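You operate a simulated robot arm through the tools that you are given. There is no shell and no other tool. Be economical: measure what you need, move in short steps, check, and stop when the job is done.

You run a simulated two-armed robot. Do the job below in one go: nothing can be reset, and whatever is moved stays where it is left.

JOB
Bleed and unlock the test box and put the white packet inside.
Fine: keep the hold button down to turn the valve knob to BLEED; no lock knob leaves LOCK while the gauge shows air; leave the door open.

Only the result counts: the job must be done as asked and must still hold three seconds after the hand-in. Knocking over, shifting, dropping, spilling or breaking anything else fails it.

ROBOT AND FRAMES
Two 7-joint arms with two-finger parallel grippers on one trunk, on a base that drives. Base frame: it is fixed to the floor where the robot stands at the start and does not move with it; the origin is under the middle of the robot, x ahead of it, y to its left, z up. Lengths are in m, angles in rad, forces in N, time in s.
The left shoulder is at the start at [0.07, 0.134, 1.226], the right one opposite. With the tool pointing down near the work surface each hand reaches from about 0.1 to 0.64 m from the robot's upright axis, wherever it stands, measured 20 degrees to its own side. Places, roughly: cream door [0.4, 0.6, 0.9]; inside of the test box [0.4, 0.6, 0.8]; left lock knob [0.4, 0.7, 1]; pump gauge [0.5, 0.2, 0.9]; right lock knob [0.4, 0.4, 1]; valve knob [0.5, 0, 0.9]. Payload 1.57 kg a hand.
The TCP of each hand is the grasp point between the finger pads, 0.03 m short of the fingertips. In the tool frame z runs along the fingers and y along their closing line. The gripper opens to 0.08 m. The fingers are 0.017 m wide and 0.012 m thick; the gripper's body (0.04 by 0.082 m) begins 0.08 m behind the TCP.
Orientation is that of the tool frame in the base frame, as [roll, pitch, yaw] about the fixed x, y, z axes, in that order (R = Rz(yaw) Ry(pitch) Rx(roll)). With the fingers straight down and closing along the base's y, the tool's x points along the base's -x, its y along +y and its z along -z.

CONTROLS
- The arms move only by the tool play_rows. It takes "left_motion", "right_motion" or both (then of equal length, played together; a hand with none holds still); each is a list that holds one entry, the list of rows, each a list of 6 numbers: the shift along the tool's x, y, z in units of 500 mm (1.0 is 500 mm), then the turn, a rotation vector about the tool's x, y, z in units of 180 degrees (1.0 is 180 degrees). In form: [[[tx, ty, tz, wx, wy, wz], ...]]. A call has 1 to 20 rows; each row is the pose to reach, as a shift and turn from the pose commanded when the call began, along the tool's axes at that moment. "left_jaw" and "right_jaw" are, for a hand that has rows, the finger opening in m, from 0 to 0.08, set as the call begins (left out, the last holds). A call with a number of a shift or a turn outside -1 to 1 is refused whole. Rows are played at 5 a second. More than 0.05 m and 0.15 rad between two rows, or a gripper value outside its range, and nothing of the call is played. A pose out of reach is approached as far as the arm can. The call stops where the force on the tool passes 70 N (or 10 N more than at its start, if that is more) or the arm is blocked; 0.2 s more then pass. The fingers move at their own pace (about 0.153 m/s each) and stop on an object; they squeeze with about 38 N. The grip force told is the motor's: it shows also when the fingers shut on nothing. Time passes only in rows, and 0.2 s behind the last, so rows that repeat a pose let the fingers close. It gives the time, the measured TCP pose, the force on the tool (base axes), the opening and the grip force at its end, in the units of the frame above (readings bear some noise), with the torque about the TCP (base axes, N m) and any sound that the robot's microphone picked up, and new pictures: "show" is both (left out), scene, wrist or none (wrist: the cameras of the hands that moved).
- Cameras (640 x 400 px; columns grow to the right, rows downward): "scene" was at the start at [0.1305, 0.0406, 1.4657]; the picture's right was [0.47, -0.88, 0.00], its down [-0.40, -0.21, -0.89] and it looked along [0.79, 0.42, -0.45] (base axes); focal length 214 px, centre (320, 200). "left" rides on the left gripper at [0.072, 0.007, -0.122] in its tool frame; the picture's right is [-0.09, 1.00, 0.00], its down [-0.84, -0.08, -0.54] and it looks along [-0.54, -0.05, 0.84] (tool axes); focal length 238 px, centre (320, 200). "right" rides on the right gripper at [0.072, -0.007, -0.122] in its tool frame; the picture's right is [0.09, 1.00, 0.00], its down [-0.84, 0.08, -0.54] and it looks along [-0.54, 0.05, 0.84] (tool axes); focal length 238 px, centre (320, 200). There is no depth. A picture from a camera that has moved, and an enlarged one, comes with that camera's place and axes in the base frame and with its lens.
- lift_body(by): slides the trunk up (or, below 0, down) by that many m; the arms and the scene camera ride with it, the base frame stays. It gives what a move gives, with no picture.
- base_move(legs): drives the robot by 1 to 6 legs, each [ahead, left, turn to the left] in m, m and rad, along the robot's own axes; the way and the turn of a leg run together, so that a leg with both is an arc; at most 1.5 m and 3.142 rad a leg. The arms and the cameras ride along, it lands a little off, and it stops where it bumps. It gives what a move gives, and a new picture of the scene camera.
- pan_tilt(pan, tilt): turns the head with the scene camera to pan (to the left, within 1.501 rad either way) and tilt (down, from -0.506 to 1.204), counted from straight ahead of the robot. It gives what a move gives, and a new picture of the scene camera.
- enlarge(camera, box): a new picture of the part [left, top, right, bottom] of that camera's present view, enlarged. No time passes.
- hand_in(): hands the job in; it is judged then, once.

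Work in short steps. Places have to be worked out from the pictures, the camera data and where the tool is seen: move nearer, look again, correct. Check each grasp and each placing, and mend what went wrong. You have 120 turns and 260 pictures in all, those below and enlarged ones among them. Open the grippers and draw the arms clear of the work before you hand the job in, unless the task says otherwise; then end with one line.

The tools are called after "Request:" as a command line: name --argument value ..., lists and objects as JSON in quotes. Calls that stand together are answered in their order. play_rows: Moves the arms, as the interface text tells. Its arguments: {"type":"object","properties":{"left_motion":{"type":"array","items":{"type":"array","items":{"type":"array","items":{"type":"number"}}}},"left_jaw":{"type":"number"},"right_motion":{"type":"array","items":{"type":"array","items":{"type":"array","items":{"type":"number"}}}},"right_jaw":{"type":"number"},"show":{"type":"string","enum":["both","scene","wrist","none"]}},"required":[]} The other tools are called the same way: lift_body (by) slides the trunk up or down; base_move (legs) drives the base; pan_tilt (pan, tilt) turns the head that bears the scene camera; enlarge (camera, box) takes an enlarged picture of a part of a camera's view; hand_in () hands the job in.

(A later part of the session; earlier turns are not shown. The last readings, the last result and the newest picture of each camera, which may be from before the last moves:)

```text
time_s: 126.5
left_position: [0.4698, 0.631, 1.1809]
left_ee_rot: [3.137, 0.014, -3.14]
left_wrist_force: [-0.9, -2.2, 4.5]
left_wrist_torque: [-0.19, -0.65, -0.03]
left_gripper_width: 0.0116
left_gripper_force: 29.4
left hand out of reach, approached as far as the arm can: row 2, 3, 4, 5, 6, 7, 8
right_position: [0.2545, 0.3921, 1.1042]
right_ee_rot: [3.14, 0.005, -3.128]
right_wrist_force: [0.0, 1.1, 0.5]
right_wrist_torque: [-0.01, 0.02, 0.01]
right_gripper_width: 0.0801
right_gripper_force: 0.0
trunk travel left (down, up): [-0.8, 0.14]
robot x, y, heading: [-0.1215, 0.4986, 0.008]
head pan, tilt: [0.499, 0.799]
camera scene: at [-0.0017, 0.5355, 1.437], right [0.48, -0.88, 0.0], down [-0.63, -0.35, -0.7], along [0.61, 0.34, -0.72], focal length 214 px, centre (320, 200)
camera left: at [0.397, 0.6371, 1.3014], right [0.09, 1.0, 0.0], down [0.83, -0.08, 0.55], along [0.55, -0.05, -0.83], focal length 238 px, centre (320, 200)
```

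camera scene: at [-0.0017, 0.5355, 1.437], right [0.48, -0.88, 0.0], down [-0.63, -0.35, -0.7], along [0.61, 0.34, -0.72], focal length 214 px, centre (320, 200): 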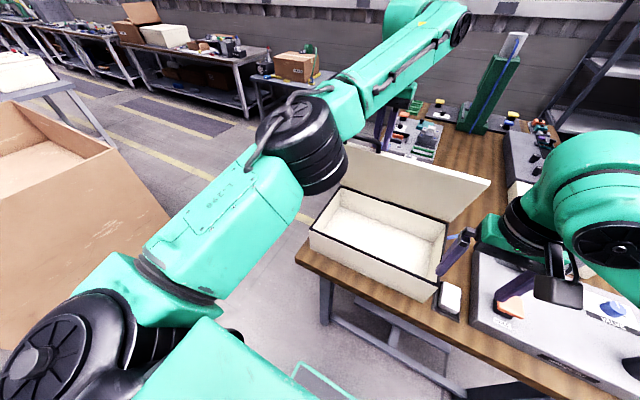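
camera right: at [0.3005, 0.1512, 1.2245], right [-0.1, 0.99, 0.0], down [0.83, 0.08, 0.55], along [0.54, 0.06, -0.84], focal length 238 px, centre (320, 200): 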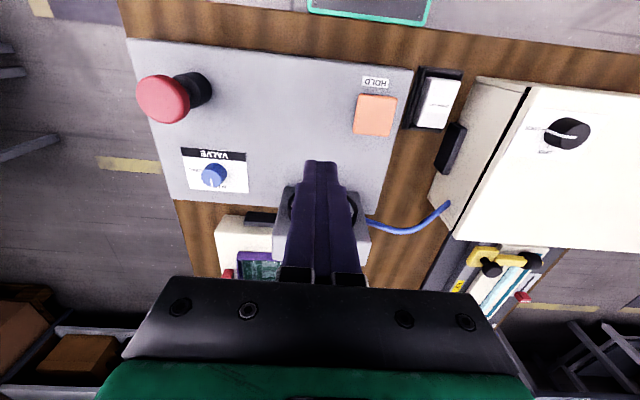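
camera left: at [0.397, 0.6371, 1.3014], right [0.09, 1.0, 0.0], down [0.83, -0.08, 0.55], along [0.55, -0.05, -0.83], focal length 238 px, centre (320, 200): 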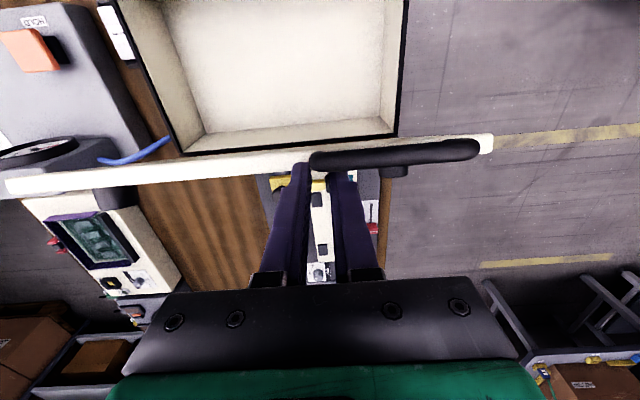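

Arm at its reach limit with lid ≈73°. The remaining motion is nearly horizontal, so drive the base forward 0.10 m while holding the handle.

Request:
base_move --legs '[[0.05, 0, 0], [0.05, 0, 0]]'

```text
time_s: 127.9
left_position: [0.5612, 0.6315, 1.1852]
left_ee_rot: [3.137, 0.019, -3.141]
left_wrist_force: [-1.1, -0.5, 0.0]
left_wrist_torque: [-0.04, -0.12, -0.01]
left_gripper_width: 0.0
left_gripper_force: 21.3
right_position: [0.3457, 0.3937, 1.1059]
right_ee_rot: [3.139, 0.014, -3.129]
right_wrist_force: [-0.9, -0.9, 1.0]
right_wrist_torque: [0.02, -0.11, 0.04]
right_gripper_width: 0.0801
right_gripper_force: 0.0
trunk travel left (down, up): [-0.8, 0.14]
robot x, y, heading: [-0.0198, 0.5022, 0.001]
head pan, tilt: [0.499, 0.799]
camera scene: at [0.0877, 0.537, 1.438], right [0.48, -0.88, 0.0], down [-0.62, -0.35, -0.7], along [0.62, 0.34, -0.71], focal length 214 px, centre (320, 200)
```

scene: 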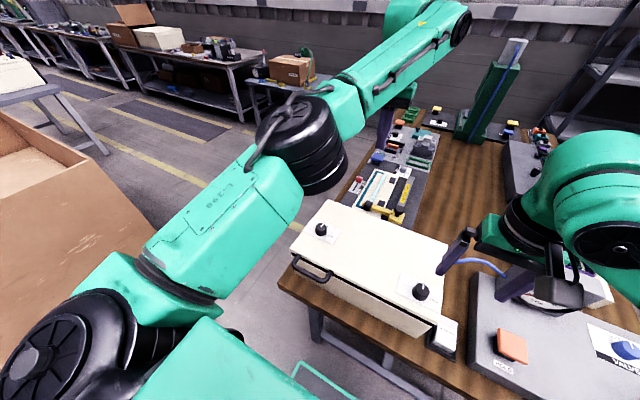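

The handle slipped out and the lid fell shut. I'll redo it tilting the hand forward during the lift for more reach. Back the base 0.08 m and check the state.

Request:
base_move --legs '[[-0.08, 0, 0]]'

Request:
enlarge --camera "scene" --box '[270, 180, 480, 370]'

```text
time_s: 129.0
left_position: [0.4933, 0.6309, 1.1774]
left_ee_rot: [3.14, 0.006, 3.142]
left_wrist_force: [-0.5, -0.8, 0.0]
left_wrist_torque: [0.02, 0.05, 0.0]
left_gripper_width: 0.0001
left_gripper_force: 21.4
right_position: [0.2772, 0.3915, 1.1022]
right_ee_rot: [3.14, -0.001, -3.131]
right_wrist_force: [-0.3, -0.8, -0.2]
right_wrist_torque: [0.03, -0.02, -0.02]
right_gripper_width: 0.0801
right_gripper_force: 0.1
trunk travel left (down, up): [-0.8, 0.14]
robot x, y, heading: [-0.1061, 0.4987, 0.003]
head pan, tilt: [0.499, 0.799]
camera scene: at [0.0241, 0.5367, 1.4362], right [0.48, -0.88, 0.0], down [-0.63, -0.34, -0.69], along [0.61, 0.34, -0.72], focal length 214 px, centre (320, 200)
```

scene: 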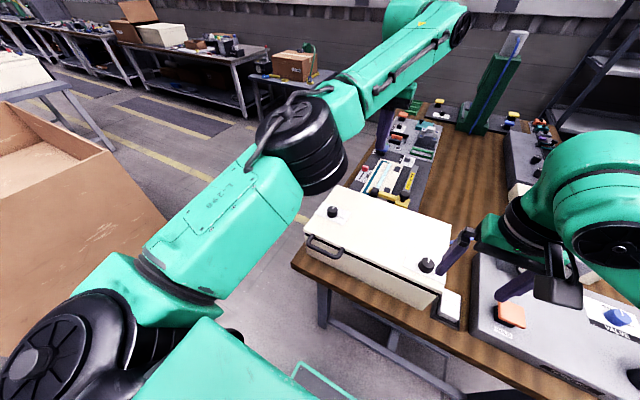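

```text
2.11 times, centred on (375, 275) of scene
camera zoom: at [0.0241, 0.5367, 1.4362], right [0.48, -0.88, 0.0], down [-0.63, -0.34, -0.69], along [0.61, 0.34, -0.72], focal length 452 px, centre (204, 42)
```

zoom: 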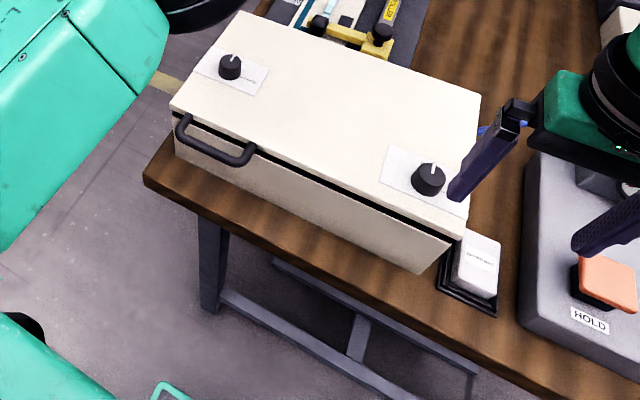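

The lid is settling shut slowly; locks remain OPEN. Bring the left hand back above the handle leg.

Request:
play_rows --left_motion '[[[0.08, 0, 0, 0, 0, 0], [0.16, 0, 0, 0, 0, 0], [0.24, 0, 0.02, 0, 0, 0], [0.32, 0, 0.06, 0, 0, 0], [0.39, 0, 0.12, 0, 0, 0], [0.39, 0, 0.2, 0, 0, 0], [0.39, 0, 0.28, 0, 0, 0], [0.39, 0, 0.33, 0, 0, 0], [0.39, 0, 0.33, 0, 0, 0]]]' --left_jaw 0.04 --show "wrist"

Request:
enlarge --camera "left" --box '[220, 60, 420, 200]'

```text
time_s: 131.0
left_position: [0.2965, 0.6317, 1.0134]
left_ee_rot: [3.137, 0.01, -3.141]
left_wrist_force: [-0.1, 0.1, 0.1]
left_wrist_torque: [0.04, -0.03, 0.03]
left_gripper_width: 0.0402
left_gripper_force: 0.0
right_position: [0.2743, 0.3914, 1.1033]
right_ee_rot: [3.138, 0.004, -3.131]
right_wrist_force: [0.2, -0.1, -0.4]
right_wrist_torque: [0.01, -0.02, 0.01]
right_gripper_width: 0.08
right_gripper_force: 0.0
trunk travel left (down, up): [-0.8, 0.14]
robot x, y, heading: [-0.1035, 0.4991, 0.006]
head pan, tilt: [0.499, 0.799]
camera left: at [0.2233, 0.6375, 1.1334], right [0.09, 1.0, 0.0], down [0.83, -0.08, 0.55], along [0.55, -0.05, -0.83], focal length 238 px, centre (320, 200)
```

left: 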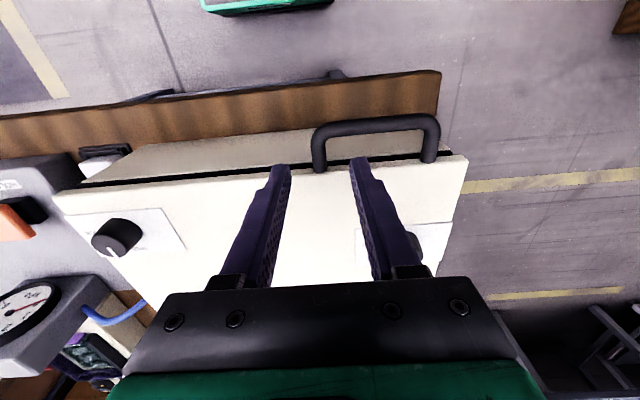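

```text
2.86 times, centred on (320, 130) of left
camera zoom: at [0.2233, 0.6375, 1.1334], right [0.09, 1.0, 0.0], down [0.83, -0.08, 0.55], along [0.55, -0.05, -0.83], focal length 681 px, centre (320, 400)
```

zoom: 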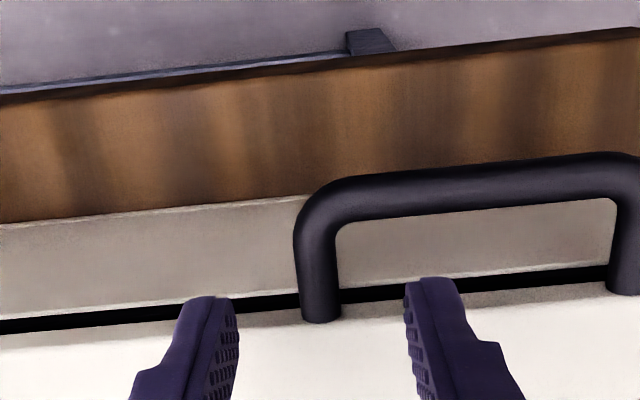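

Same closed geometry. Descend and grip the leg again, then lift to 40°.

Request:
play_rows --left_motion '[[[0, -0.002, 0.04, 0, 0, 0], [0, -0.002, 0.08, 0, 0, 0], [0, -0.002, 0.107, 0, 0, 0], [0, -0.002, 0.107, 0, 0, 0]]]' --show "none"

Request:
play_rows --left_motion '[[[0, 0, 0, 0, 0, 0], [0, 0, 0, 0, 0, 0], [0, 0, 0, 0, 0, 0]]]' --left_jaw 0 --show "none"

Request:
play_rows --left_motion '[[[-0.0036, 0, -0.0406, 0, 0, 0], [-0.0104, 0, -0.0806, 0, 0, 0], [-0.021, 0, -0.12, 0, 0, 0], [-0.035, 0, -0.158, 0, 0, 0], [-0.052, 0, -0.195, 0, 0, 0], [-0.0724, 0, -0.23, 0, 0, 0], [-0.0956, 0, -0.2636, 0, 0, 0], [-0.1218, 0, -0.295, 0, 0, 0]]]' --show "wrist"

```text
time_s: 132.0
left_position: [0.2964, 0.6305, 0.9596]
left_ee_rot: [3.139, 0.011, 3.142]
left_wrist_force: [0.0, 0.3, -0.6]
left_wrist_torque: [0.04, 0.02, 0.01]
left_gripper_width: 0.04
left_gripper_force: 0.0
right_position: [0.2732, 0.3929, 1.1048]
right_ee_rot: [3.141, 0.003, -3.129]
right_wrist_force: [-1.1, 0.8, 0.5]
right_wrist_torque: [0.01, -0.03, 0.01]
right_gripper_width: 0.08
right_gripper_force: 0.1
trunk travel left (down, up): [-0.8, 0.14]
robot x, y, heading: [-0.1051, 0.497, 0.002]
head pan, tilt: [0.499, 0.799]
```

```text
time_s: 132.8
left_position: [0.2953, 0.6301, 0.959]
left_ee_rot: [3.139, 0.009, -3.14]
left_wrist_force: [0.4, 3.1, -0.2]
left_wrist_torque: [0.08, 0.09, -0.52]
left_gripper_width: 0.0133
left_gripper_force: 30.0
right_position: [0.2735, 0.3934, 1.1028]
right_ee_rot: [3.141, 0.003, -3.128]
right_wrist_force: [-0.5, 1.0, 0.2]
right_wrist_torque: [-0.01, 0.02, 0.04]
right_gripper_width: 0.08
right_gripper_force: 0.0
trunk travel left (down, up): [-0.8, 0.14]
robot x, y, heading: [-0.1028, 0.4983, 0.008]
head pan, tilt: [0.499, 0.799]
```

```text
time_s: 134.6
left_position: [0.357, 0.6313, 1.1068]
left_ee_rot: [3.14, 0.014, -3.14]
left_wrist_force: [-0.9, 2.4, -6.7]
left_wrist_torque: [-0.36, 0.67, -0.57]
left_gripper_width: 0.0119
left_gripper_force: 29.4
right_position: [0.2733, 0.3927, 1.1033]
right_ee_rot: [3.139, 0.005, -3.129]
right_wrist_force: [-0.2, -0.1, -0.5]
right_wrist_torque: [-0.03, 0.0, 0.01]
right_gripper_width: 0.08
right_gripper_force: 0.1
trunk travel left (down, up): [-0.8, 0.14]
robot x, y, heading: [-0.0996, 0.4937, -0.0]
head pan, tilt: [0.499, 0.799]
camera left: at [0.2847, 0.6369, 1.2278], right [0.09, 1.0, 0.0], down [0.83, -0.08, 0.55], along [0.55, -0.05, -0.83], focal length 238 px, centre (320, 200)
```

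left: 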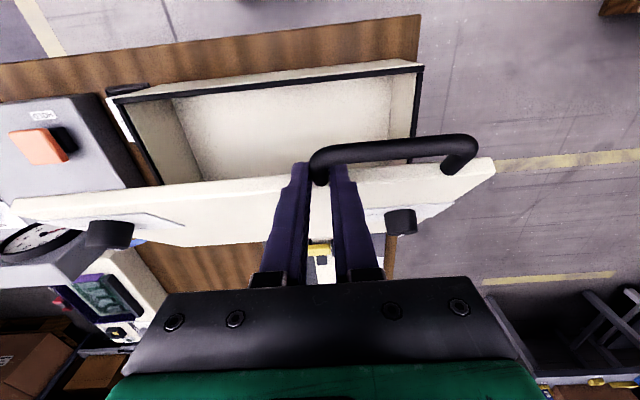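

Forces are tiny, so the model is right. Now go 45→105° with the hand tilting forward up to 50°.

Request:
play_rows --left_motion '[[[-0.026, 0, -0.0288, 0, -0.0222, 0], [-0.0544, 0, -0.0544, 0, -0.0444, 0], [-0.085, 0, -0.0774, 0, -0.0667, 0], [-0.1176, 0, -0.097, 0, -0.0889, 0], [-0.1518, 0, -0.1134, 0, -0.1111, 0], [-0.1874, 0, -0.1262, 0, -0.1333, 0], [-0.2242, 0, -0.1358, 0, -0.1556, 0], [-0.2616, 0, -0.1414, 0, -0.1778, 0], [-0.3, 0, -0.1434, 0, -0.2, 0], [-0.3384, 0, -0.1416, 0, -0.2222, 0], [-0.377, 0, -0.1362, 0, -0.2444, 0], [-0.415, 0, -0.1274, 0, -0.2667, 0], [-0.4536, 0, -0.1158, 0, -0.2778, 0], [-0.4536, 0, -0.1158, 0, -0.2778, 0]]]' --show "both"

```text
time_s: 137.6
left_position: [0.5817, 0.6301, 1.1661]
left_ee_rot: [3.138, 0.884, 3.138]
left_wrist_force: [-0.5, 0.4, 0.5]
left_wrist_torque: [-0.02, 0.0, -0.02]
left_gripper_width: 0.0
left_gripper_force: 21.0
right_position: [0.2733, 0.3934, 1.1042]
right_ee_rot: [3.139, 0.005, -3.131]
right_wrist_force: [0.0, -0.3, 0.6]
right_wrist_torque: [-0.01, 0.01, 0.0]
right_gripper_width: 0.0801
right_gripper_force: 0.1
trunk travel left (down, up): [-0.8, 0.14]
robot x, y, heading: [-0.0971, 0.5017, 0.001]
head pan, tilt: [0.499, 0.799]
camera scene: at [0.0183, 0.5368, 1.4368], right [0.48, -0.88, 0.0], down [-0.63, -0.34, -0.7], along [0.61, 0.34, -0.72], focal length 214 px, centre (320, 200)
camera left: at [0.4422, 0.6369, 1.1882], right [0.06, 1.0, 0.07], down [0.11, -0.08, 0.99], along [0.99, -0.05, -0.12], focal length 238 px, centre (320, 200)
```

scene: 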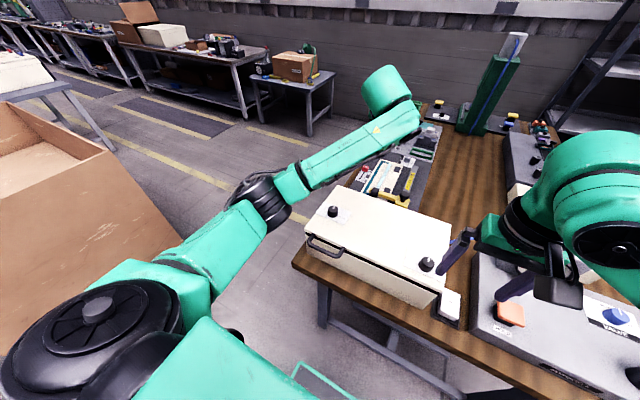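
left: 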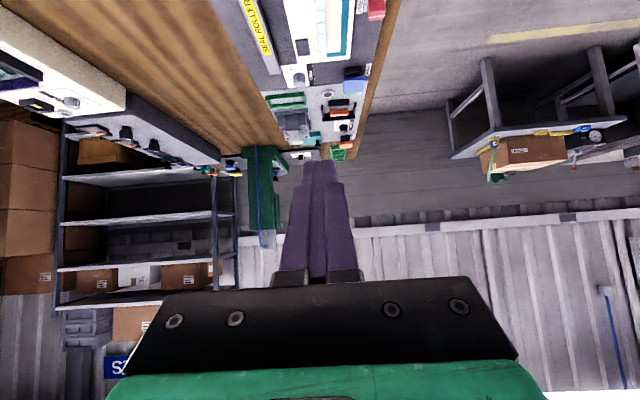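

It slipped again past ~70°. New plan: put the base at x≈−0.05 so more of the arc is reachable, lift to ~75° with the left hand, then push the lid's inner face past vertical with the closed right hand. First untilt the left hand.

Request:
play_rows --left_motion '[[[0, 0, -0.02, 0, 0.04, 0], [0, 0, -0.04, 0, 0.08, 0], [0, 0, -0.06, 0, 0.12, 0], [0, 0, -0.06, 0, 0.16, 0], [0, 0, -0.06, 0, 0.2, 0], [0, 0, -0.06, 0, 0.24, 0], [0, 0, -0.06, 0, 0.281, 0], [0, 0, -0.06, 0, 0.281, 0]]]' --left_jaw 0.04 --show "none"

Request:
base_move --legs '[[0.05, 0, 0]]'

```text
time_s: 139.4
left_position: [0.4959, 0.633, 1.1644]
left_ee_rot: [3.136, 0.016, 3.139]
left_wrist_force: [-0.4, 0.7, 0.5]
left_wrist_torque: [0.07, -0.02, 0.01]
left_gripper_width: 0.04
left_gripper_force: 0.0
left hand out of reach, approached as far as the arm can: row 5, 6, 7, 8
right_position: [0.2739, 0.3882, 1.1022]
right_ee_rot: [3.136, 0.005, -3.13]
right_wrist_force: [1.2, 0.2, 0.7]
right_wrist_torque: [0.01, 0.0, -0.02]
right_gripper_width: 0.08
right_gripper_force: 0.0
trunk travel left (down, up): [-0.8, 0.14]
robot x, y, heading: [-0.1027, 0.501, 0.004]
head pan, tilt: [0.499, 0.799]
```

```text
time_s: 140.3
left_position: [0.5386, 0.6367, 1.1689]
left_ee_rot: [3.139, 0.025, 3.139]
left_wrist_force: [-0.7, 0.5, -0.5]
left_wrist_torque: [-0.02, -0.07, 0.03]
left_gripper_width: 0.0399
left_gripper_force: 0.0
right_position: [0.3163, 0.393, 1.1064]
right_ee_rot: [3.14, 0.01, -3.129]
right_wrist_force: [-0.1, 0.3, 0.2]
right_wrist_torque: [0.0, -0.01, 0.0]
right_gripper_width: 0.08
right_gripper_force: 0.1
trunk travel left (down, up): [-0.8, 0.14]
robot x, y, heading: [-0.0532, 0.4981, 0.004]
head pan, tilt: [0.499, 0.799]
camera scene: at [0.059, 0.5377, 1.4377], right [0.48, -0.88, 0.0], down [-0.62, -0.35, -0.7], along [0.62, 0.33, -0.71], focal length 214 px, centre (320, 200)
```

scene: 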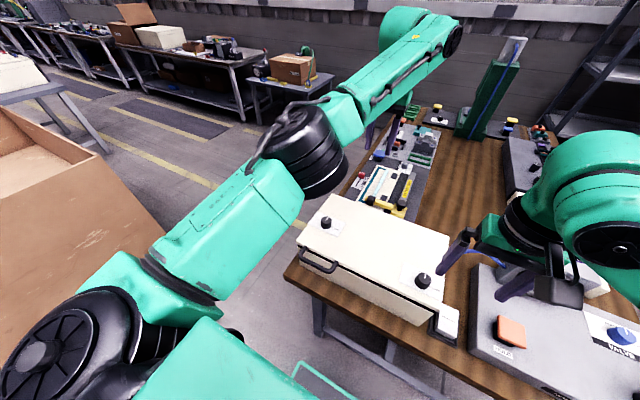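

Bring the left hand back over the handle leg.

Request:
play_rows --left_motion '[[[0.08, 0, 0, 0, 0, 0], [0.16, 0, 0, 0, 0, 0], [0.24, 0, 0.02, 0, 0, 0], [0.32, -0.006, 0.05, 0, 0, 0], [0.4, -0.012, 0.09, 0, 0, 0], [0.47, -0.012, 0.14, 0, 0, 0], [0.49, -0.012, 0.21, 0, 0, 0], [0.49, -0.012, 0.28, 0, 0, 0], [0.49, -0.012, 0.31, 0, 0, 0], [0.49, -0.012, 0.31, 0, 0, 0]]]' --left_jaw 0.04 --show "wrist"

Request:
enlarge --camera "left" --box '[220, 60, 420, 200]'

```text
time_s: 142.5
left_position: [0.3027, 0.6327, 1.0039]
left_ee_rot: [3.14, 0.018, 3.139]
left_wrist_force: [0.0, 0.0, -0.1]
left_wrist_torque: [-0.01, 0.01, -0.03]
left_gripper_width: 0.0402
left_gripper_force: 0.1
right_position: [0.3229, 0.3925, 1.1042]
right_ee_rot: [3.141, 0.005, -3.129]
right_wrist_force: [0.0, 0.3, -0.3]
right_wrist_torque: [-0.01, 0.02, 0.01]
right_gripper_width: 0.0801
right_gripper_force: 0.1
trunk travel left (down, up): [-0.8, 0.14]
robot x, y, heading: [-0.0522, 0.5017, 0.003]
head pan, tilt: [0.499, 0.799]
camera left: at [0.2303, 0.6383, 1.1254], right [0.09, 1.0, 0.0], down [0.83, -0.08, 0.56], along [0.55, -0.05, -0.83], focal length 238 px, centre (320, 200)
```

left: 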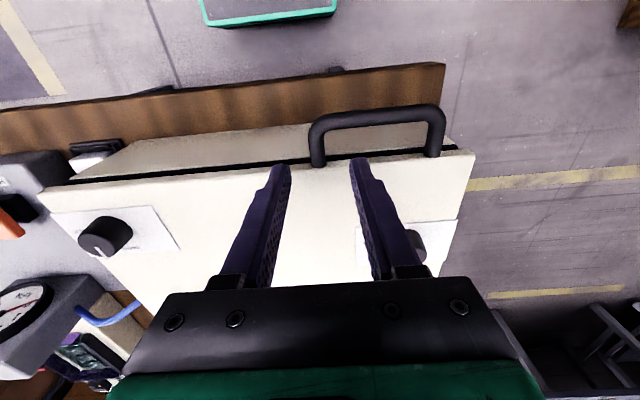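

```text
2.86 times, centred on (320, 130) of left
camera zoom: at [0.2303, 0.6383, 1.1254], right [0.09, 1.0, 0.0], down [0.83, -0.08, 0.56], along [0.55, -0.05, -0.83], focal length 681 px, centre (320, 400)
```

zoom: 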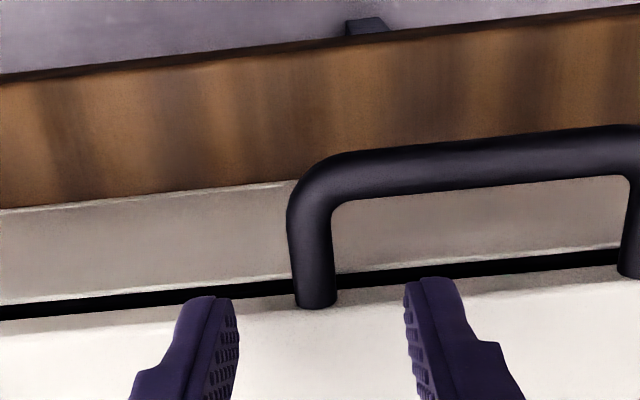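

Reachable. Descend, grip, and lift on the arc to 75°.

Request:
play_rows --left_motion '[[[0.0134, -0.004, 0.03, 0, 0, 0], [0.0134, -0.004, 0.07, 0, 0, 0], [0.0134, -0.004, 0.092, 0, 0, 0], [0.0134, -0.004, 0.092, 0, 0, 0]]]' --show "none"

Request:
play_rows --left_motion '[[[0, 0, 0, 0, 0, 0], [0, 0, 0, 0, 0, 0], [0, 0, 0, 0, 0, 0]]]' --left_jaw 0 --show "none"

Request:
play_rows --left_motion '[[[-0.0036, 0, -0.0406, 0, 0, 0], [-0.0104, 0, -0.0806, 0, 0, 0], [-0.021, 0, -0.12, 0, 0, 0], [-0.035, 0, -0.158, 0, 0, 0], [-0.052, 0, -0.195, 0, 0, 0], [-0.0724, 0, -0.23, 0, 0, 0], [-0.0956, 0, -0.2636, 0, 0, 0], [-0.1218, 0, -0.295, 0, 0, 0], [-0.1506, 0, -0.3238, 0, 0, 0], [-0.1818, 0, -0.3498, 0, 0, 0], [-0.2152, 0, -0.3732, 0, 0, 0], [-0.2504, 0, -0.3936, 0, 0, 0], [-0.2872, 0, -0.4108, 0, 0, 0], [-0.3254, 0, -0.4246, 0, 0, 0], [-0.3648, 0, -0.4354, 0, 0, 0], [-0.3648, 0, -0.4354, 0, 0, 0]]]' --show "both"

```text
time_s: 143.5
left_position: [0.2961, 0.6294, 0.9593]
left_ee_rot: [3.14, 0.018, 3.14]
left_wrist_force: [0.1, -0.1, -0.4]
left_wrist_torque: [-0.01, 0.0, -0.02]
left_gripper_width: 0.0401
left_gripper_force: 0.1
right_position: [0.3222, 0.3923, 1.1042]
right_ee_rot: [3.138, 0.005, -3.129]
right_wrist_force: [-0.4, 0.6, -0.1]
right_wrist_torque: [0.03, 0.02, -0.02]
right_gripper_width: 0.0798
right_gripper_force: 0.0
trunk travel left (down, up): [-0.8, 0.14]
robot x, y, heading: [-0.0543, 0.502, 0.003]
head pan, tilt: [0.499, 0.799]
```

```text
time_s: 144.3
left_position: [0.2968, 0.6324, 0.9586]
left_ee_rot: [3.141, 0.016, 3.139]
left_wrist_force: [1.5, 4.8, -0.2]
left_wrist_torque: [0.11, -0.01, -0.53]
left_gripper_width: 0.0127
left_gripper_force: 29.6
right_position: [0.324, 0.3927, 1.1041]
right_ee_rot: [3.14, 0.003, -3.129]
right_wrist_force: [-0.2, 0.1, 0.5]
right_wrist_torque: [-0.03, 0.02, 0.0]
right_gripper_width: 0.0798
right_gripper_force: 0.1
trunk travel left (down, up): [-0.8, 0.14]
robot x, y, heading: [-0.0521, 0.4998, -0.003]
head pan, tilt: [0.499, 0.799]
```

```text
time_s: 147.7
left_position: [0.4719, 0.6312, 1.181]
left_ee_rot: [3.14, 0.023, -3.141]
left_wrist_force: [-5.5, 10.7, 7.5]
left_wrist_torque: [0.25, 0.57, -0.07]
left_gripper_width: 0.0118
left_gripper_force: 28.8
right_position: [0.3199, 0.396, 1.1047]
right_ee_rot: [-3.141, 0.005, -3.128]
right_wrist_force: [0.1, -0.2, 0.1]
right_wrist_torque: [-0.01, 0.01, -0.01]
right_gripper_width: 0.0802
right_gripper_force: 0.1
trunk travel left (down, up): [-0.8, 0.14]
robot x, y, heading: [-0.0541, 0.5002, -0.002]
head pan, tilt: [0.499, 0.799]
camera scene: at [0.0642, 0.5408, 1.4371], right [0.48, -0.88, 0.0], down [-0.63, -0.35, -0.7], along [0.61, 0.33, -0.72], focal length 214 px, centre (320, 200)
camera left: at [0.3993, 0.6377, 1.3013], right [0.09, 1.0, 0.0], down [0.82, -0.08, 0.56], along [0.56, -0.05, -0.83], focal length 238 px, centre (320, 200)
```

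scene: 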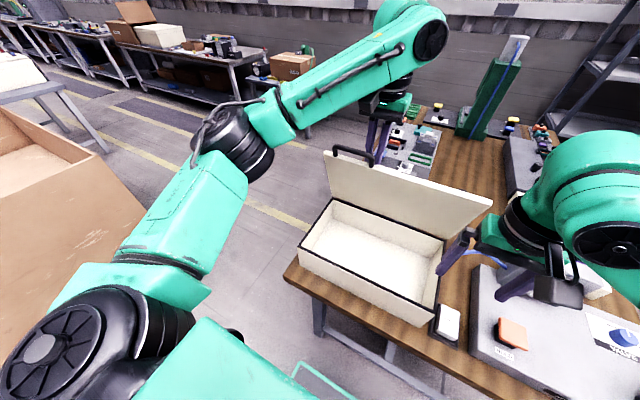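
left: 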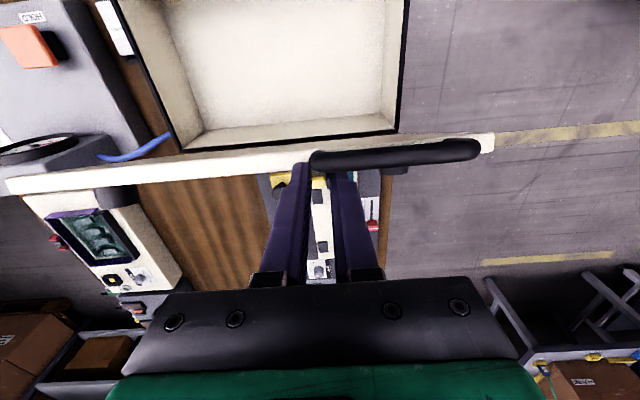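

Lid held at ~73°. Close the right hand and bring it in front of the lid's inner face at y≈0.47.

Request:
play_rows --right_motion '[[[-0.04, 0.05, 0, 0, 0, 0], [-0.08, 0.1, 0, 0, 0, 0], [-0.13, 0.148, 0, 0, 0, 0], [-0.19, 0.148, 0, 0, 0, 0], [-0.22, 0.148, 0, 0, 0, 0], [-0.22, 0.148, 0, 0, 0, 0]]]' --right_jaw 0 --show "both"

```text
time_s: 149.1
left_position: [0.473, 0.632, 1.1806]
left_ee_rot: [-3.142, 0.021, -3.141]
left_wrist_force: [-2.1, 12.1, 12.3]
left_wrist_torque: [0.3, -0.55, -0.06]
left_gripper_width: 0.0118
left_gripper_force: 28.7
right_position: [0.4287, 0.4708, 1.1056]
right_ee_rot: [3.141, 0.006, -3.129]
right_wrist_force: [-0.2, -0.3, -1.1]
right_wrist_torque: [-0.02, 0.02, -0.03]
right_gripper_width: 0.0
right_gripper_force: 21.6
trunk travel left (down, up): [-0.8, 0.14]
robot x, y, heading: [-0.0496, 0.5042, 0.004]
head pan, tilt: [0.499, 0.799]
camera scene: at [0.0639, 0.541, 1.4371], right [0.48, -0.88, 0.0], down [-0.63, -0.35, -0.7], along [0.61, 0.33, -0.72], focal length 214 px, centre (320, 200)
camera right: at [0.3562, 0.4645, 1.2271], right [-0.1, 0.99, 0.0], down [0.83, 0.09, 0.55], along [0.55, 0.06, -0.84], focal length 238 px, centre (320, 200)
```

scene: 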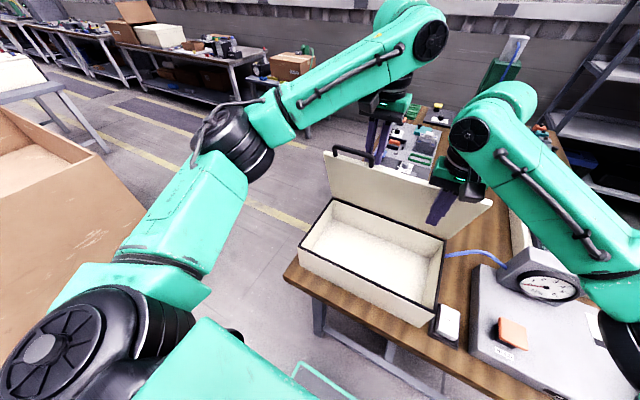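
right: 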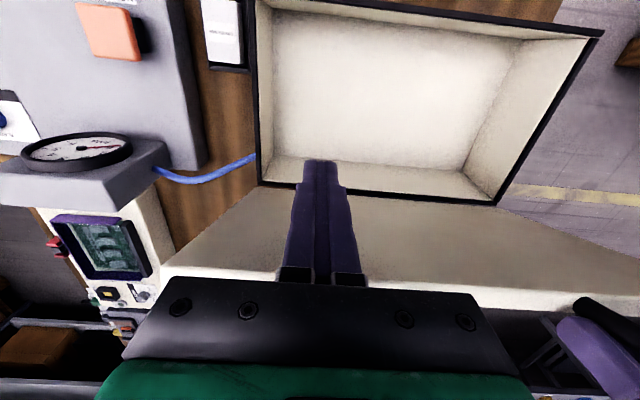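

Push the right hand forward gently to take the lid's weight.

Request:
play_rows --right_motion '[[[-0.03, 0, 0, 0, 0, 0], [-0.05, 0, 0, 0, 0, 0], [-0.06, 0, 0, 0, 0, 0], [-0.07, 0, 0, 0, 0, 0]]]' --show "wrist"

```text
time_s: 150.1
left_position: [0.4741, 0.6313, 1.1819]
left_ee_rot: [3.141, 0.032, -3.133]
left_wrist_force: [3.4, 4.5, 6.9]
left_wrist_torque: [0.09, 0.79, -0.18]
left_gripper_width: 0.0118
left_gripper_force: 28.7
right_position: [0.455, 0.4713, 1.1068]
right_ee_rot: [-3.14, -0.006, -3.119]
right_wrist_force: [-11.8, 1.6, 5.5]
right_wrist_torque: [-0.12, -0.47, -0.15]
right_gripper_width: 0.0
right_gripper_force: 21.4
trunk travel left (down, up): [-0.8, 0.14]
robot x, y, heading: [-0.0502, 0.4999, 0.002]
head pan, tilt: [0.499, 0.799]
stopped in row 4 (right hand): the force on the tool passed its limit at 82 N (the readings are from after the stop); the commanded pose is now the measured one
camera right: at [0.3839, 0.4635, 1.2286], right [-0.12, 0.99, 0.0], down [0.84, 0.1, 0.54], along [0.53, 0.06, -0.84], focal length 238 px, centre (320, 200)
```

right: 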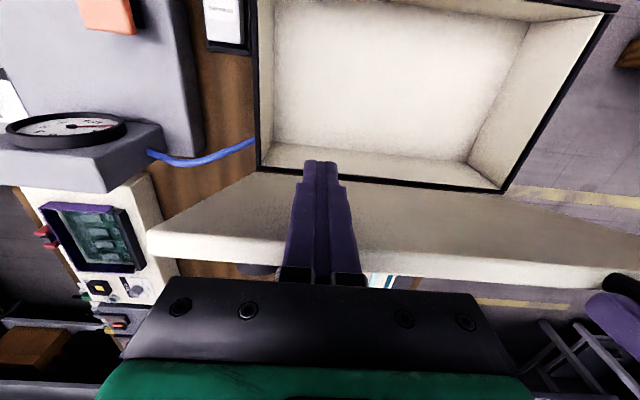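

Contact made. Open the left hand and lift it straight up off the handle; the right hand supports the lid.

Request:
play_rows --left_motion '[[[0, 0, 0, 0, 0, 0], [0, 0, 0, 0, 0, 0], [0.0, 0, -0.03, 0, 0, 0], [0.0, 0, -0.07, 0, 0, 0], [0.04, 0, -0.11, 0, 0, 0], [0.1, 0, -0.13, 0, 0, 0], [0.18, 0, -0.13, 0, 0, 0]]]' --left_jaw 0.05 --show "scene"

```text
time_s: 151.7
left_position: [0.3828, 0.6292, 1.2415]
left_ee_rot: [3.139, 0.03, -3.134]
left_wrist_force: [-0.8, -0.3, -0.8]
left_wrist_torque: [0.02, -0.06, -0.03]
left_gripper_width: 0.05
left_gripper_force: 0.0
right_position: [0.457, 0.4696, 1.1048]
right_ee_rot: [-3.14, -0.008, -3.121]
right_wrist_force: [-2.1, 0.5, 1.2]
right_wrist_torque: [-0.05, -0.06, -0.01]
right_gripper_width: 0.0
right_gripper_force: 21.1
trunk travel left (down, up): [-0.8, 0.14]
robot x, y, heading: [-0.0534, 0.4971, 0.0]
head pan, tilt: [0.499, 0.799]
camera scene: at [0.0653, 0.5375, 1.437], right [0.48, -0.88, 0.0], down [-0.63, -0.34, -0.7], along [0.61, 0.33, -0.72], focal length 214 px, centre (320, 200)
```

scene: 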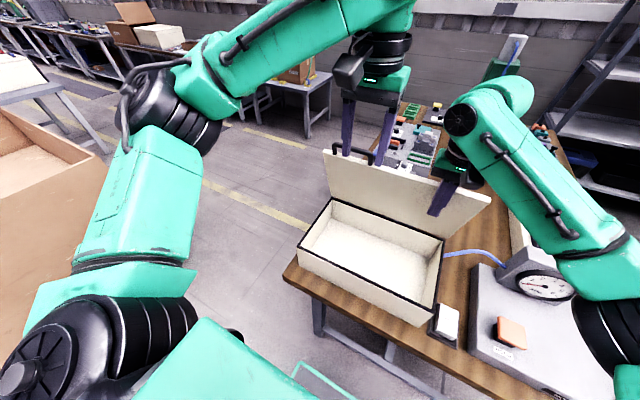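

Lid rests on the right hand. Push it forward past vertical slowly.

Request:
play_rows --right_motion '[[[-0.02, 0, 0, 0, 0, 0], [-0.04, 0, 0, 0, 0, 0], [-0.06, 0, 0, 0, 0, 0], [-0.08, 0, 0, 0, 0, 0], [-0.1, 0, 0, 0, 0, 0], [-0.12, 0, 0, 0, 0, 0], [-0.14, 0, 0, 0, 0, 0], [-0.16, 0, 0, 0, 0, 0], [-0.18, 0, 0, 0, 0, 0], [-0.2, 0, 0, 0, 0, 0], [-0.2, 0, 0, 0, 0, 0]]]' --show "both"

```text
time_s: 154.1
left_position: [0.3856, 0.6273, 1.2408]
left_ee_rot: [3.141, 0.03, -3.135]
left_wrist_force: [-0.2, 0.7, -0.4]
left_wrist_torque: [0.02, 0.0, 0.0]
left_gripper_width: 0.0497
left_gripper_force: 0.1
right_position: [0.5317, 0.4644, 1.1028]
right_ee_rot: [3.141, -0.008, -3.12]
right_wrist_force: [0.1, 0.2, -1.3]
right_wrist_torque: [-0.01, 0.04, 0.02]
right_gripper_width: 0.0
right_gripper_force: 21.4
right hand out of reach, approached as far as the arm can: row 8, 9, 10, 11
trunk travel left (down, up): [-0.8, 0.14]
robot x, y, heading: [-0.0544, 0.5037, 0.001]
head pan, tilt: [0.499, 0.799]
camera scene: at [0.0675, 0.5366, 1.4368], right [0.48, -0.88, 0.0], down [-0.63, -0.34, -0.7], along [0.61, 0.33, -0.72], focal length 214 px, centre (320, 200)
camera right: at [0.4615, 0.4566, 1.2246], right [-0.11, 0.99, 0.0], down [0.84, 0.1, 0.53], along [0.53, 0.06, -0.85], focal length 238 px, centre (320, 200)
```

scene: 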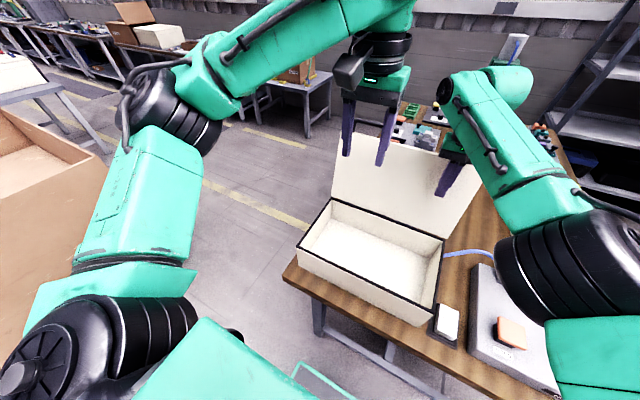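
right: 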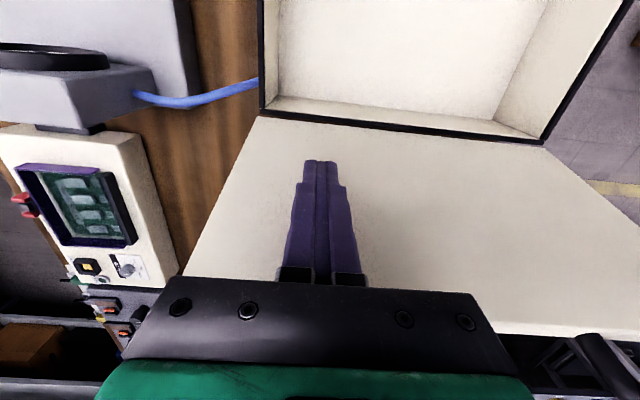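

The lid has passed vertical and no longer presses on the hand. Retract the right hand and bring it above the packet (≈[0.359,0.336]), then verify the lid stays.

Request:
play_rows --right_motion '[[[0.08, 0, 0, 0, 0, 0], [0.16, 0, 0, 0, 0, 0], [0.24, -0.02, 0, 0, 0, 0], [0.3, -0.08, 0, 0, 0, 0], [0.33, -0.15, 0, 0, 0, 0], [0.347, -0.22, 0.02, 0, 0, 0], [0.347, -0.253, 0.086, 0, 0, 0], [0.347, -0.253, 0.086, 0, 0, 0]]]' --right_jaw 0.08 --show "both"

Request:
enlarge --camera "right" --box '[240, 50, 400, 170]'

```text
time_s: 155.9
left_position: [0.3867, 0.6265, 1.2411]
left_ee_rot: [3.14, 0.027, -3.136]
left_wrist_force: [-0.6, 0.3, -0.6]
left_wrist_torque: [-0.03, 0.01, 0.01]
left_gripper_width: 0.0499
left_gripper_force: 0.0
right_position: [0.5318, 0.4648, 1.1023]
right_ee_rot: [3.141, -0.009, -3.121]
right_wrist_force: [-0.6, -0.8, 0.7]
right_wrist_torque: [0.04, -0.05, 0.01]
right_gripper_width: 0.0801
right_gripper_force: 0.1
right hand out of reach, approached as far as the arm can: row 1, 2, 3, 4, 5, 6, 7, 8
trunk travel left (down, up): [-0.8, 0.14]
robot x, y, heading: [-0.0534, 0.4992, -0.002]
head pan, tilt: [0.499, 0.799]
camera scene: at [0.0676, 0.5366, 1.4368], right [0.48, -0.88, 0.0], down [-0.63, -0.34, -0.7], along [0.61, 0.33, -0.72], focal length 214 px, centre (320, 200)
camera right: at [0.4616, 0.4567, 1.2246], right [-0.11, 0.99, 0.0], down [0.84, 0.1, 0.53], along [0.53, 0.06, -0.85], focal length 238 px, centre (320, 200)
```

scene: 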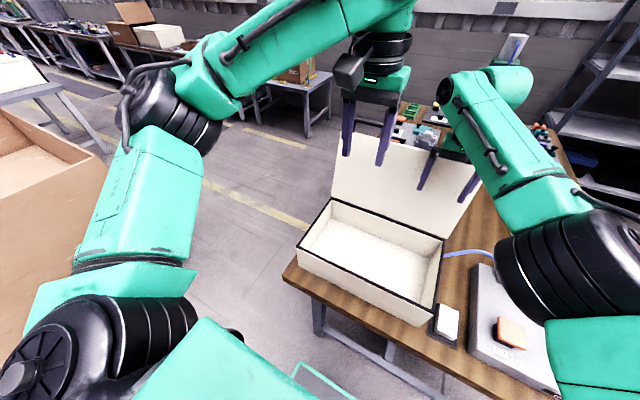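
right: 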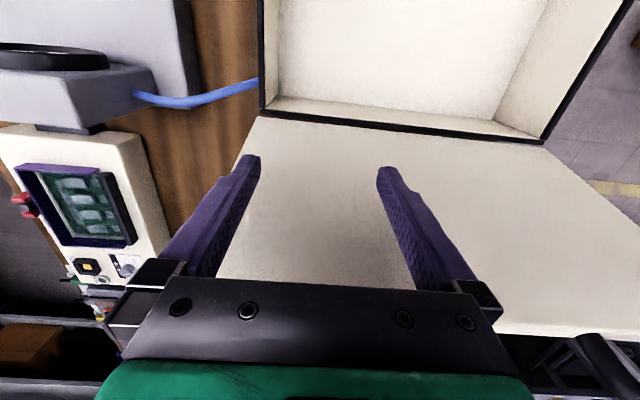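

```text
3.33 times, centred on (320, 110) of right
camera zoom: at [0.4616, 0.4567, 1.2246], right [-0.11, 0.99, 0.0], down [0.84, 0.1, 0.53], along [0.53, 0.06, -0.85], focal length 794 px, centre (320, 500)
```

zoom: 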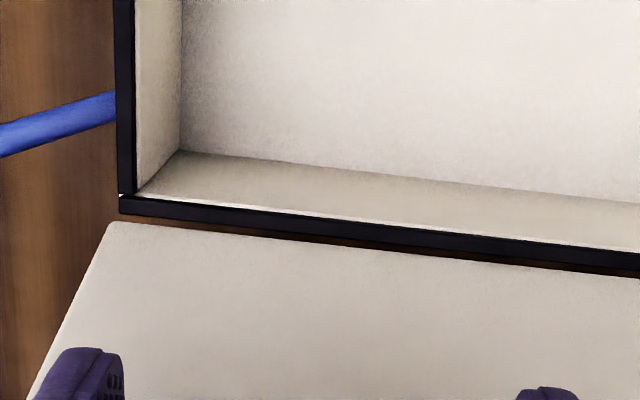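

The right arm's solver is stuck at the limit. Try a small retreat with a lower path.

Request:
play_rows --right_motion '[[[0.01, 0, 0, 0, 0, 0], [0.02, 0, 0.01, 0, 0, 0], [0.04, 0, 0.02, 0, 0, 0], [0.06, 0, 0.03, 0, 0, 0], [0.08, 0, 0.03, 0, 0, 0]]]' --show "none"

```text
time_s: 157.1
left_position: [0.3858, 0.6266, 1.2414]
left_ee_rot: [3.14, 0.029, -3.135]
left_wrist_force: [0.6, -1.0, 0.1]
left_wrist_torque: [-0.02, -0.02, 0.01]
left_gripper_width: 0.0503
left_gripper_force: 0.0
right_position: [0.4927, 0.46, 1.0887]
right_ee_rot: [-3.139, -0.01, -3.121]
right_wrist_force: [0.3, -0.2, 1.0]
right_wrist_torque: [0.0, -0.03, -0.01]
right_gripper_width: 0.08
right_gripper_force: 0.1
trunk travel left (down, up): [-0.8, 0.14]
robot x, y, heading: [-0.0528, 0.4967, 0.002]
head pan, tilt: [0.499, 0.799]
```

Free again. Move back and over to the packet.

Request:
play_rows --right_motion '[[[0.06, 0, 0, 0, 0, 0], [0.12, 0, 0, 0, 0, 0], [0.18, -0.02, 0, 0, 0, 0], [0.24, -0.08, 0, 0, 0, 0], [0.27, -0.14, 0, 0, 0, 0], [0.27, -0.2, 0.02, 0, 0, 0], [0.27, -0.244, 0.06, 0, 0, 0], [0.27, -0.244, 0.06, 0, 0, 0]]]' --show "both"

Request:
enlarge --camera "right" --box '[240, 50, 400, 170]'

```text
time_s: 158.9
left_position: [0.3858, 0.6274, 1.2402]
left_ee_rot: [3.141, 0.029, -3.134]
left_wrist_force: [-0.1, -0.3, 0.1]
left_wrist_torque: [-0.01, 0.04, -0.02]
left_gripper_width: 0.0501
left_gripper_force: 0.0
right_position: [0.3628, 0.3365, 1.0612]
right_ee_rot: [-3.14, -0.008, -3.122]
right_wrist_force: [-0.8, 0.6, -0.4]
right_wrist_torque: [-0.01, -0.04, -0.01]
right_gripper_width: 0.08
right_gripper_force: 0.1
trunk travel left (down, up): [-0.8, 0.14]
robot x, y, heading: [-0.056, 0.4993, 0.001]
head pan, tilt: [0.499, 0.799]
camera scene: at [0.0674, 0.537, 1.4368], right [0.48, -0.88, 0.0], down [-0.63, -0.34, -0.7], along [0.61, 0.33, -0.72], focal length 214 px, centre (320, 200)
camera right: at [0.2926, 0.3279, 1.183], right [-0.11, 0.99, 0.0], down [0.84, 0.1, 0.53], along [0.53, 0.06, -0.85], focal length 238 px, centre (320, 200)
```

scene: 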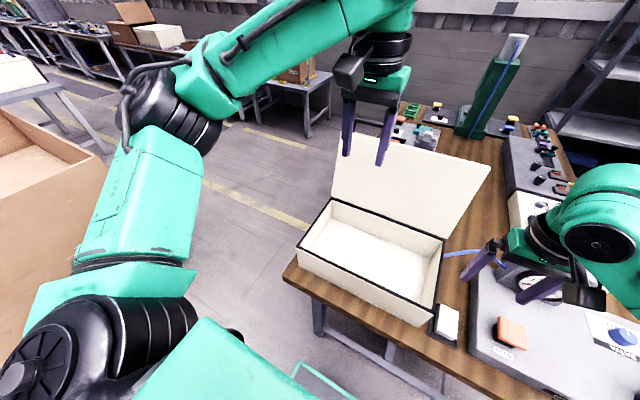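
right: 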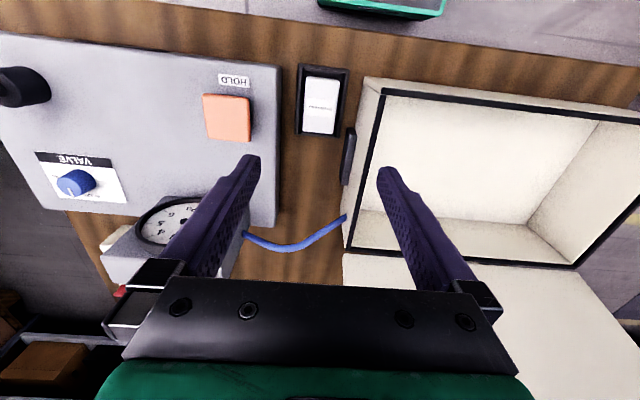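

```text
3.33 times, centred on (320, 110) of right
camera zoom: at [0.2926, 0.3279, 1.183], right [-0.11, 0.99, 0.0], down [0.84, 0.1, 0.53], along [0.53, 0.06, -0.85], focal length 794 px, centre (320, 500)
```

zoom: 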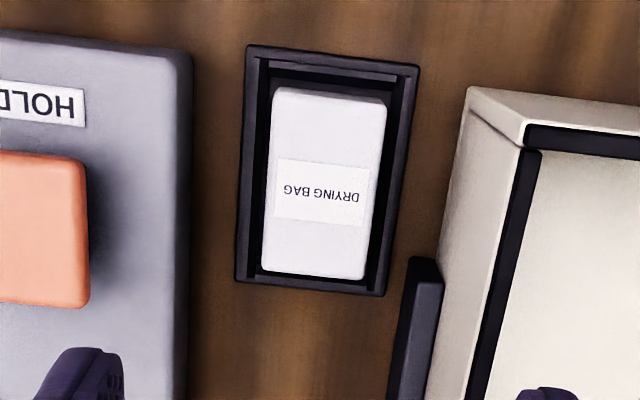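

Lid stays open on its own. Packet centre ≈[0.357,0.3355], 44 mm wide along y, top ≈0.835. Descend with jaws 0.06 to just above it.

Request:
play_rows --right_motion '[[[0.0116, -0.002, 0.08, 0, 0, 0], [0.0116, -0.002, 0.16, 0, 0, 0], [0.0116, -0.002, 0.24, 0, 0, 0], [0.0116, -0.002, 0.32, 0, 0, 0], [0.0116, -0.002, 0.37, 0, 0, 0], [0.0116, -0.002, 0.37, 0, 0, 0]]]' --right_jaw 0.06 --show "wrist"

Request:
enlarge --camera "right" --box '[220, 80, 420, 230]'

```text
time_s: 160.3
left_position: [0.3846, 0.6273, 1.2414]
left_ee_rot: [3.139, 0.028, -3.135]
left_wrist_force: [-0.1, 0.5, 0.5]
left_wrist_torque: [0.01, 0.0, -0.01]
left_gripper_width: 0.0501
left_gripper_force: 0.1
right_position: [0.3549, 0.3353, 0.8735]
right_ee_rot: [-3.141, -0.008, -3.119]
right_wrist_force: [-0.2, 1.2, 0.3]
right_wrist_torque: [-0.01, -0.01, 0.03]
right_gripper_width: 0.0601
right_gripper_force: 0.1
trunk travel left (down, up): [-0.8, 0.14]
robot x, y, heading: [-0.052, 0.4965, 0.001]
head pan, tilt: [0.499, 0.799]
camera right: at [0.2852, 0.3265, 0.997], right [-0.11, 0.99, 0.0], down [0.84, 0.1, 0.53], along [0.53, 0.06, -0.85], focal length 238 px, centre (320, 200)
```

right: 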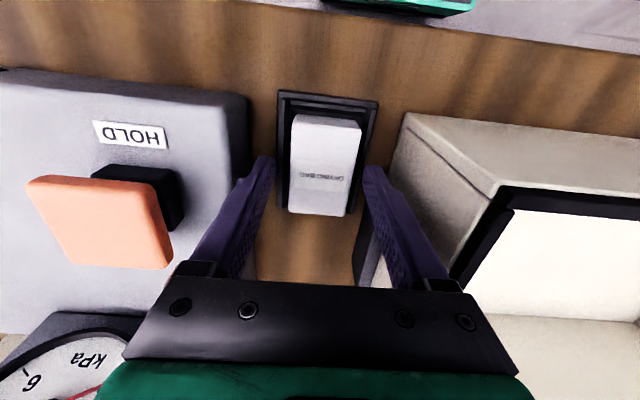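

```text
2.67 times, centred on (320, 155) of right
camera zoom: at [0.2852, 0.3265, 0.997], right [-0.11, 0.99, 0.0], down [0.84, 0.1, 0.53], along [0.53, 0.06, -0.85], focal length 636 px, centre (320, 320)
```

zoom: 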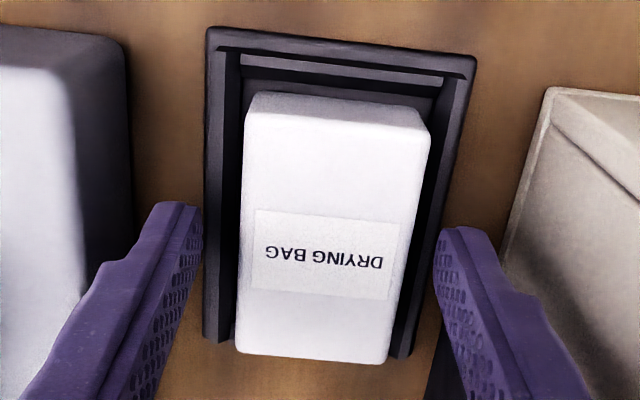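

Packet top is nearer z≈0.85. Descend 14 mm more and close.

Request:
play_rows --right_motion '[[[0.005, 0, 0.014, 0, 0, 0], [0.005, 0, 0.028, 0, 0, 0], [0.005, 0, 0.028, 0, 0, 0]]]' --right_jaw 0.06 --show "none"

Request:
play_rows --right_motion '[[[0, 0, 0, 0, 0, 0], [0, 0, 0, 0, 0, 0], [0, 0, 0, 0, 0, 0]]]' --right_jaw 0 --show "wrist"

```text
time_s: 161.1
left_position: [0.3842, 0.6281, 1.2417]
left_ee_rot: [3.14, 0.032, -3.135]
left_wrist_force: [-0.1, -0.5, 0.0]
left_wrist_torque: [-0.01, -0.01, 0.02]
left_gripper_width: 0.0498
left_gripper_force: 0.2
right_position: [0.3532, 0.3339, 0.8627]
right_ee_rot: [3.14, -0.003, -3.121]
right_wrist_force: [1.6, -1.8, 17.3]
right_wrist_torque: [0.25, -0.19, -0.1]
right_gripper_width: 0.0594
right_gripper_force: 0.1
trunk travel left (down, up): [-0.8, 0.14]
robot x, y, heading: [-0.0542, 0.5009, -0.003]
head pan, tilt: [0.499, 0.799]
```

```text
time_s: 161.9
left_position: [0.3829, 0.6284, 1.2411]
left_ee_rot: [3.141, 0.031, -3.136]
left_wrist_force: [-0.2, -0.7, 0.7]
left_wrist_torque: [0.0, 0.01, -0.02]
left_gripper_width: 0.0499
left_gripper_force: 0.0
right_position: [0.3514, 0.3352, 0.8622]
right_ee_rot: [-3.139, -0.003, -3.122]
right_wrist_force: [2.4, -0.1, 27.3]
right_wrist_torque: [0.47, -0.08, -0.02]
right_gripper_width: 0.0432
right_gripper_force: 37.9
trunk travel left (down, up): [-0.8, 0.14]
robot x, y, heading: [-0.0522, 0.4997, 0.001]
head pan, tilt: [0.499, 0.799]
camera right: at [0.2804, 0.3277, 0.985], right [-0.11, 0.99, 0.0], down [0.84, 0.1, 0.54], along [0.54, 0.06, -0.84], focal length 238 px, centre (320, 200)
```

right: 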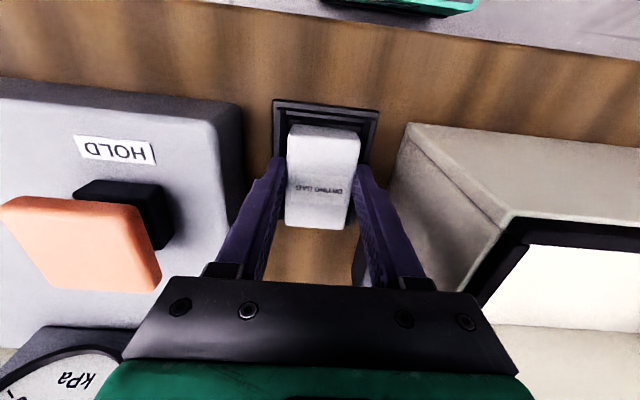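

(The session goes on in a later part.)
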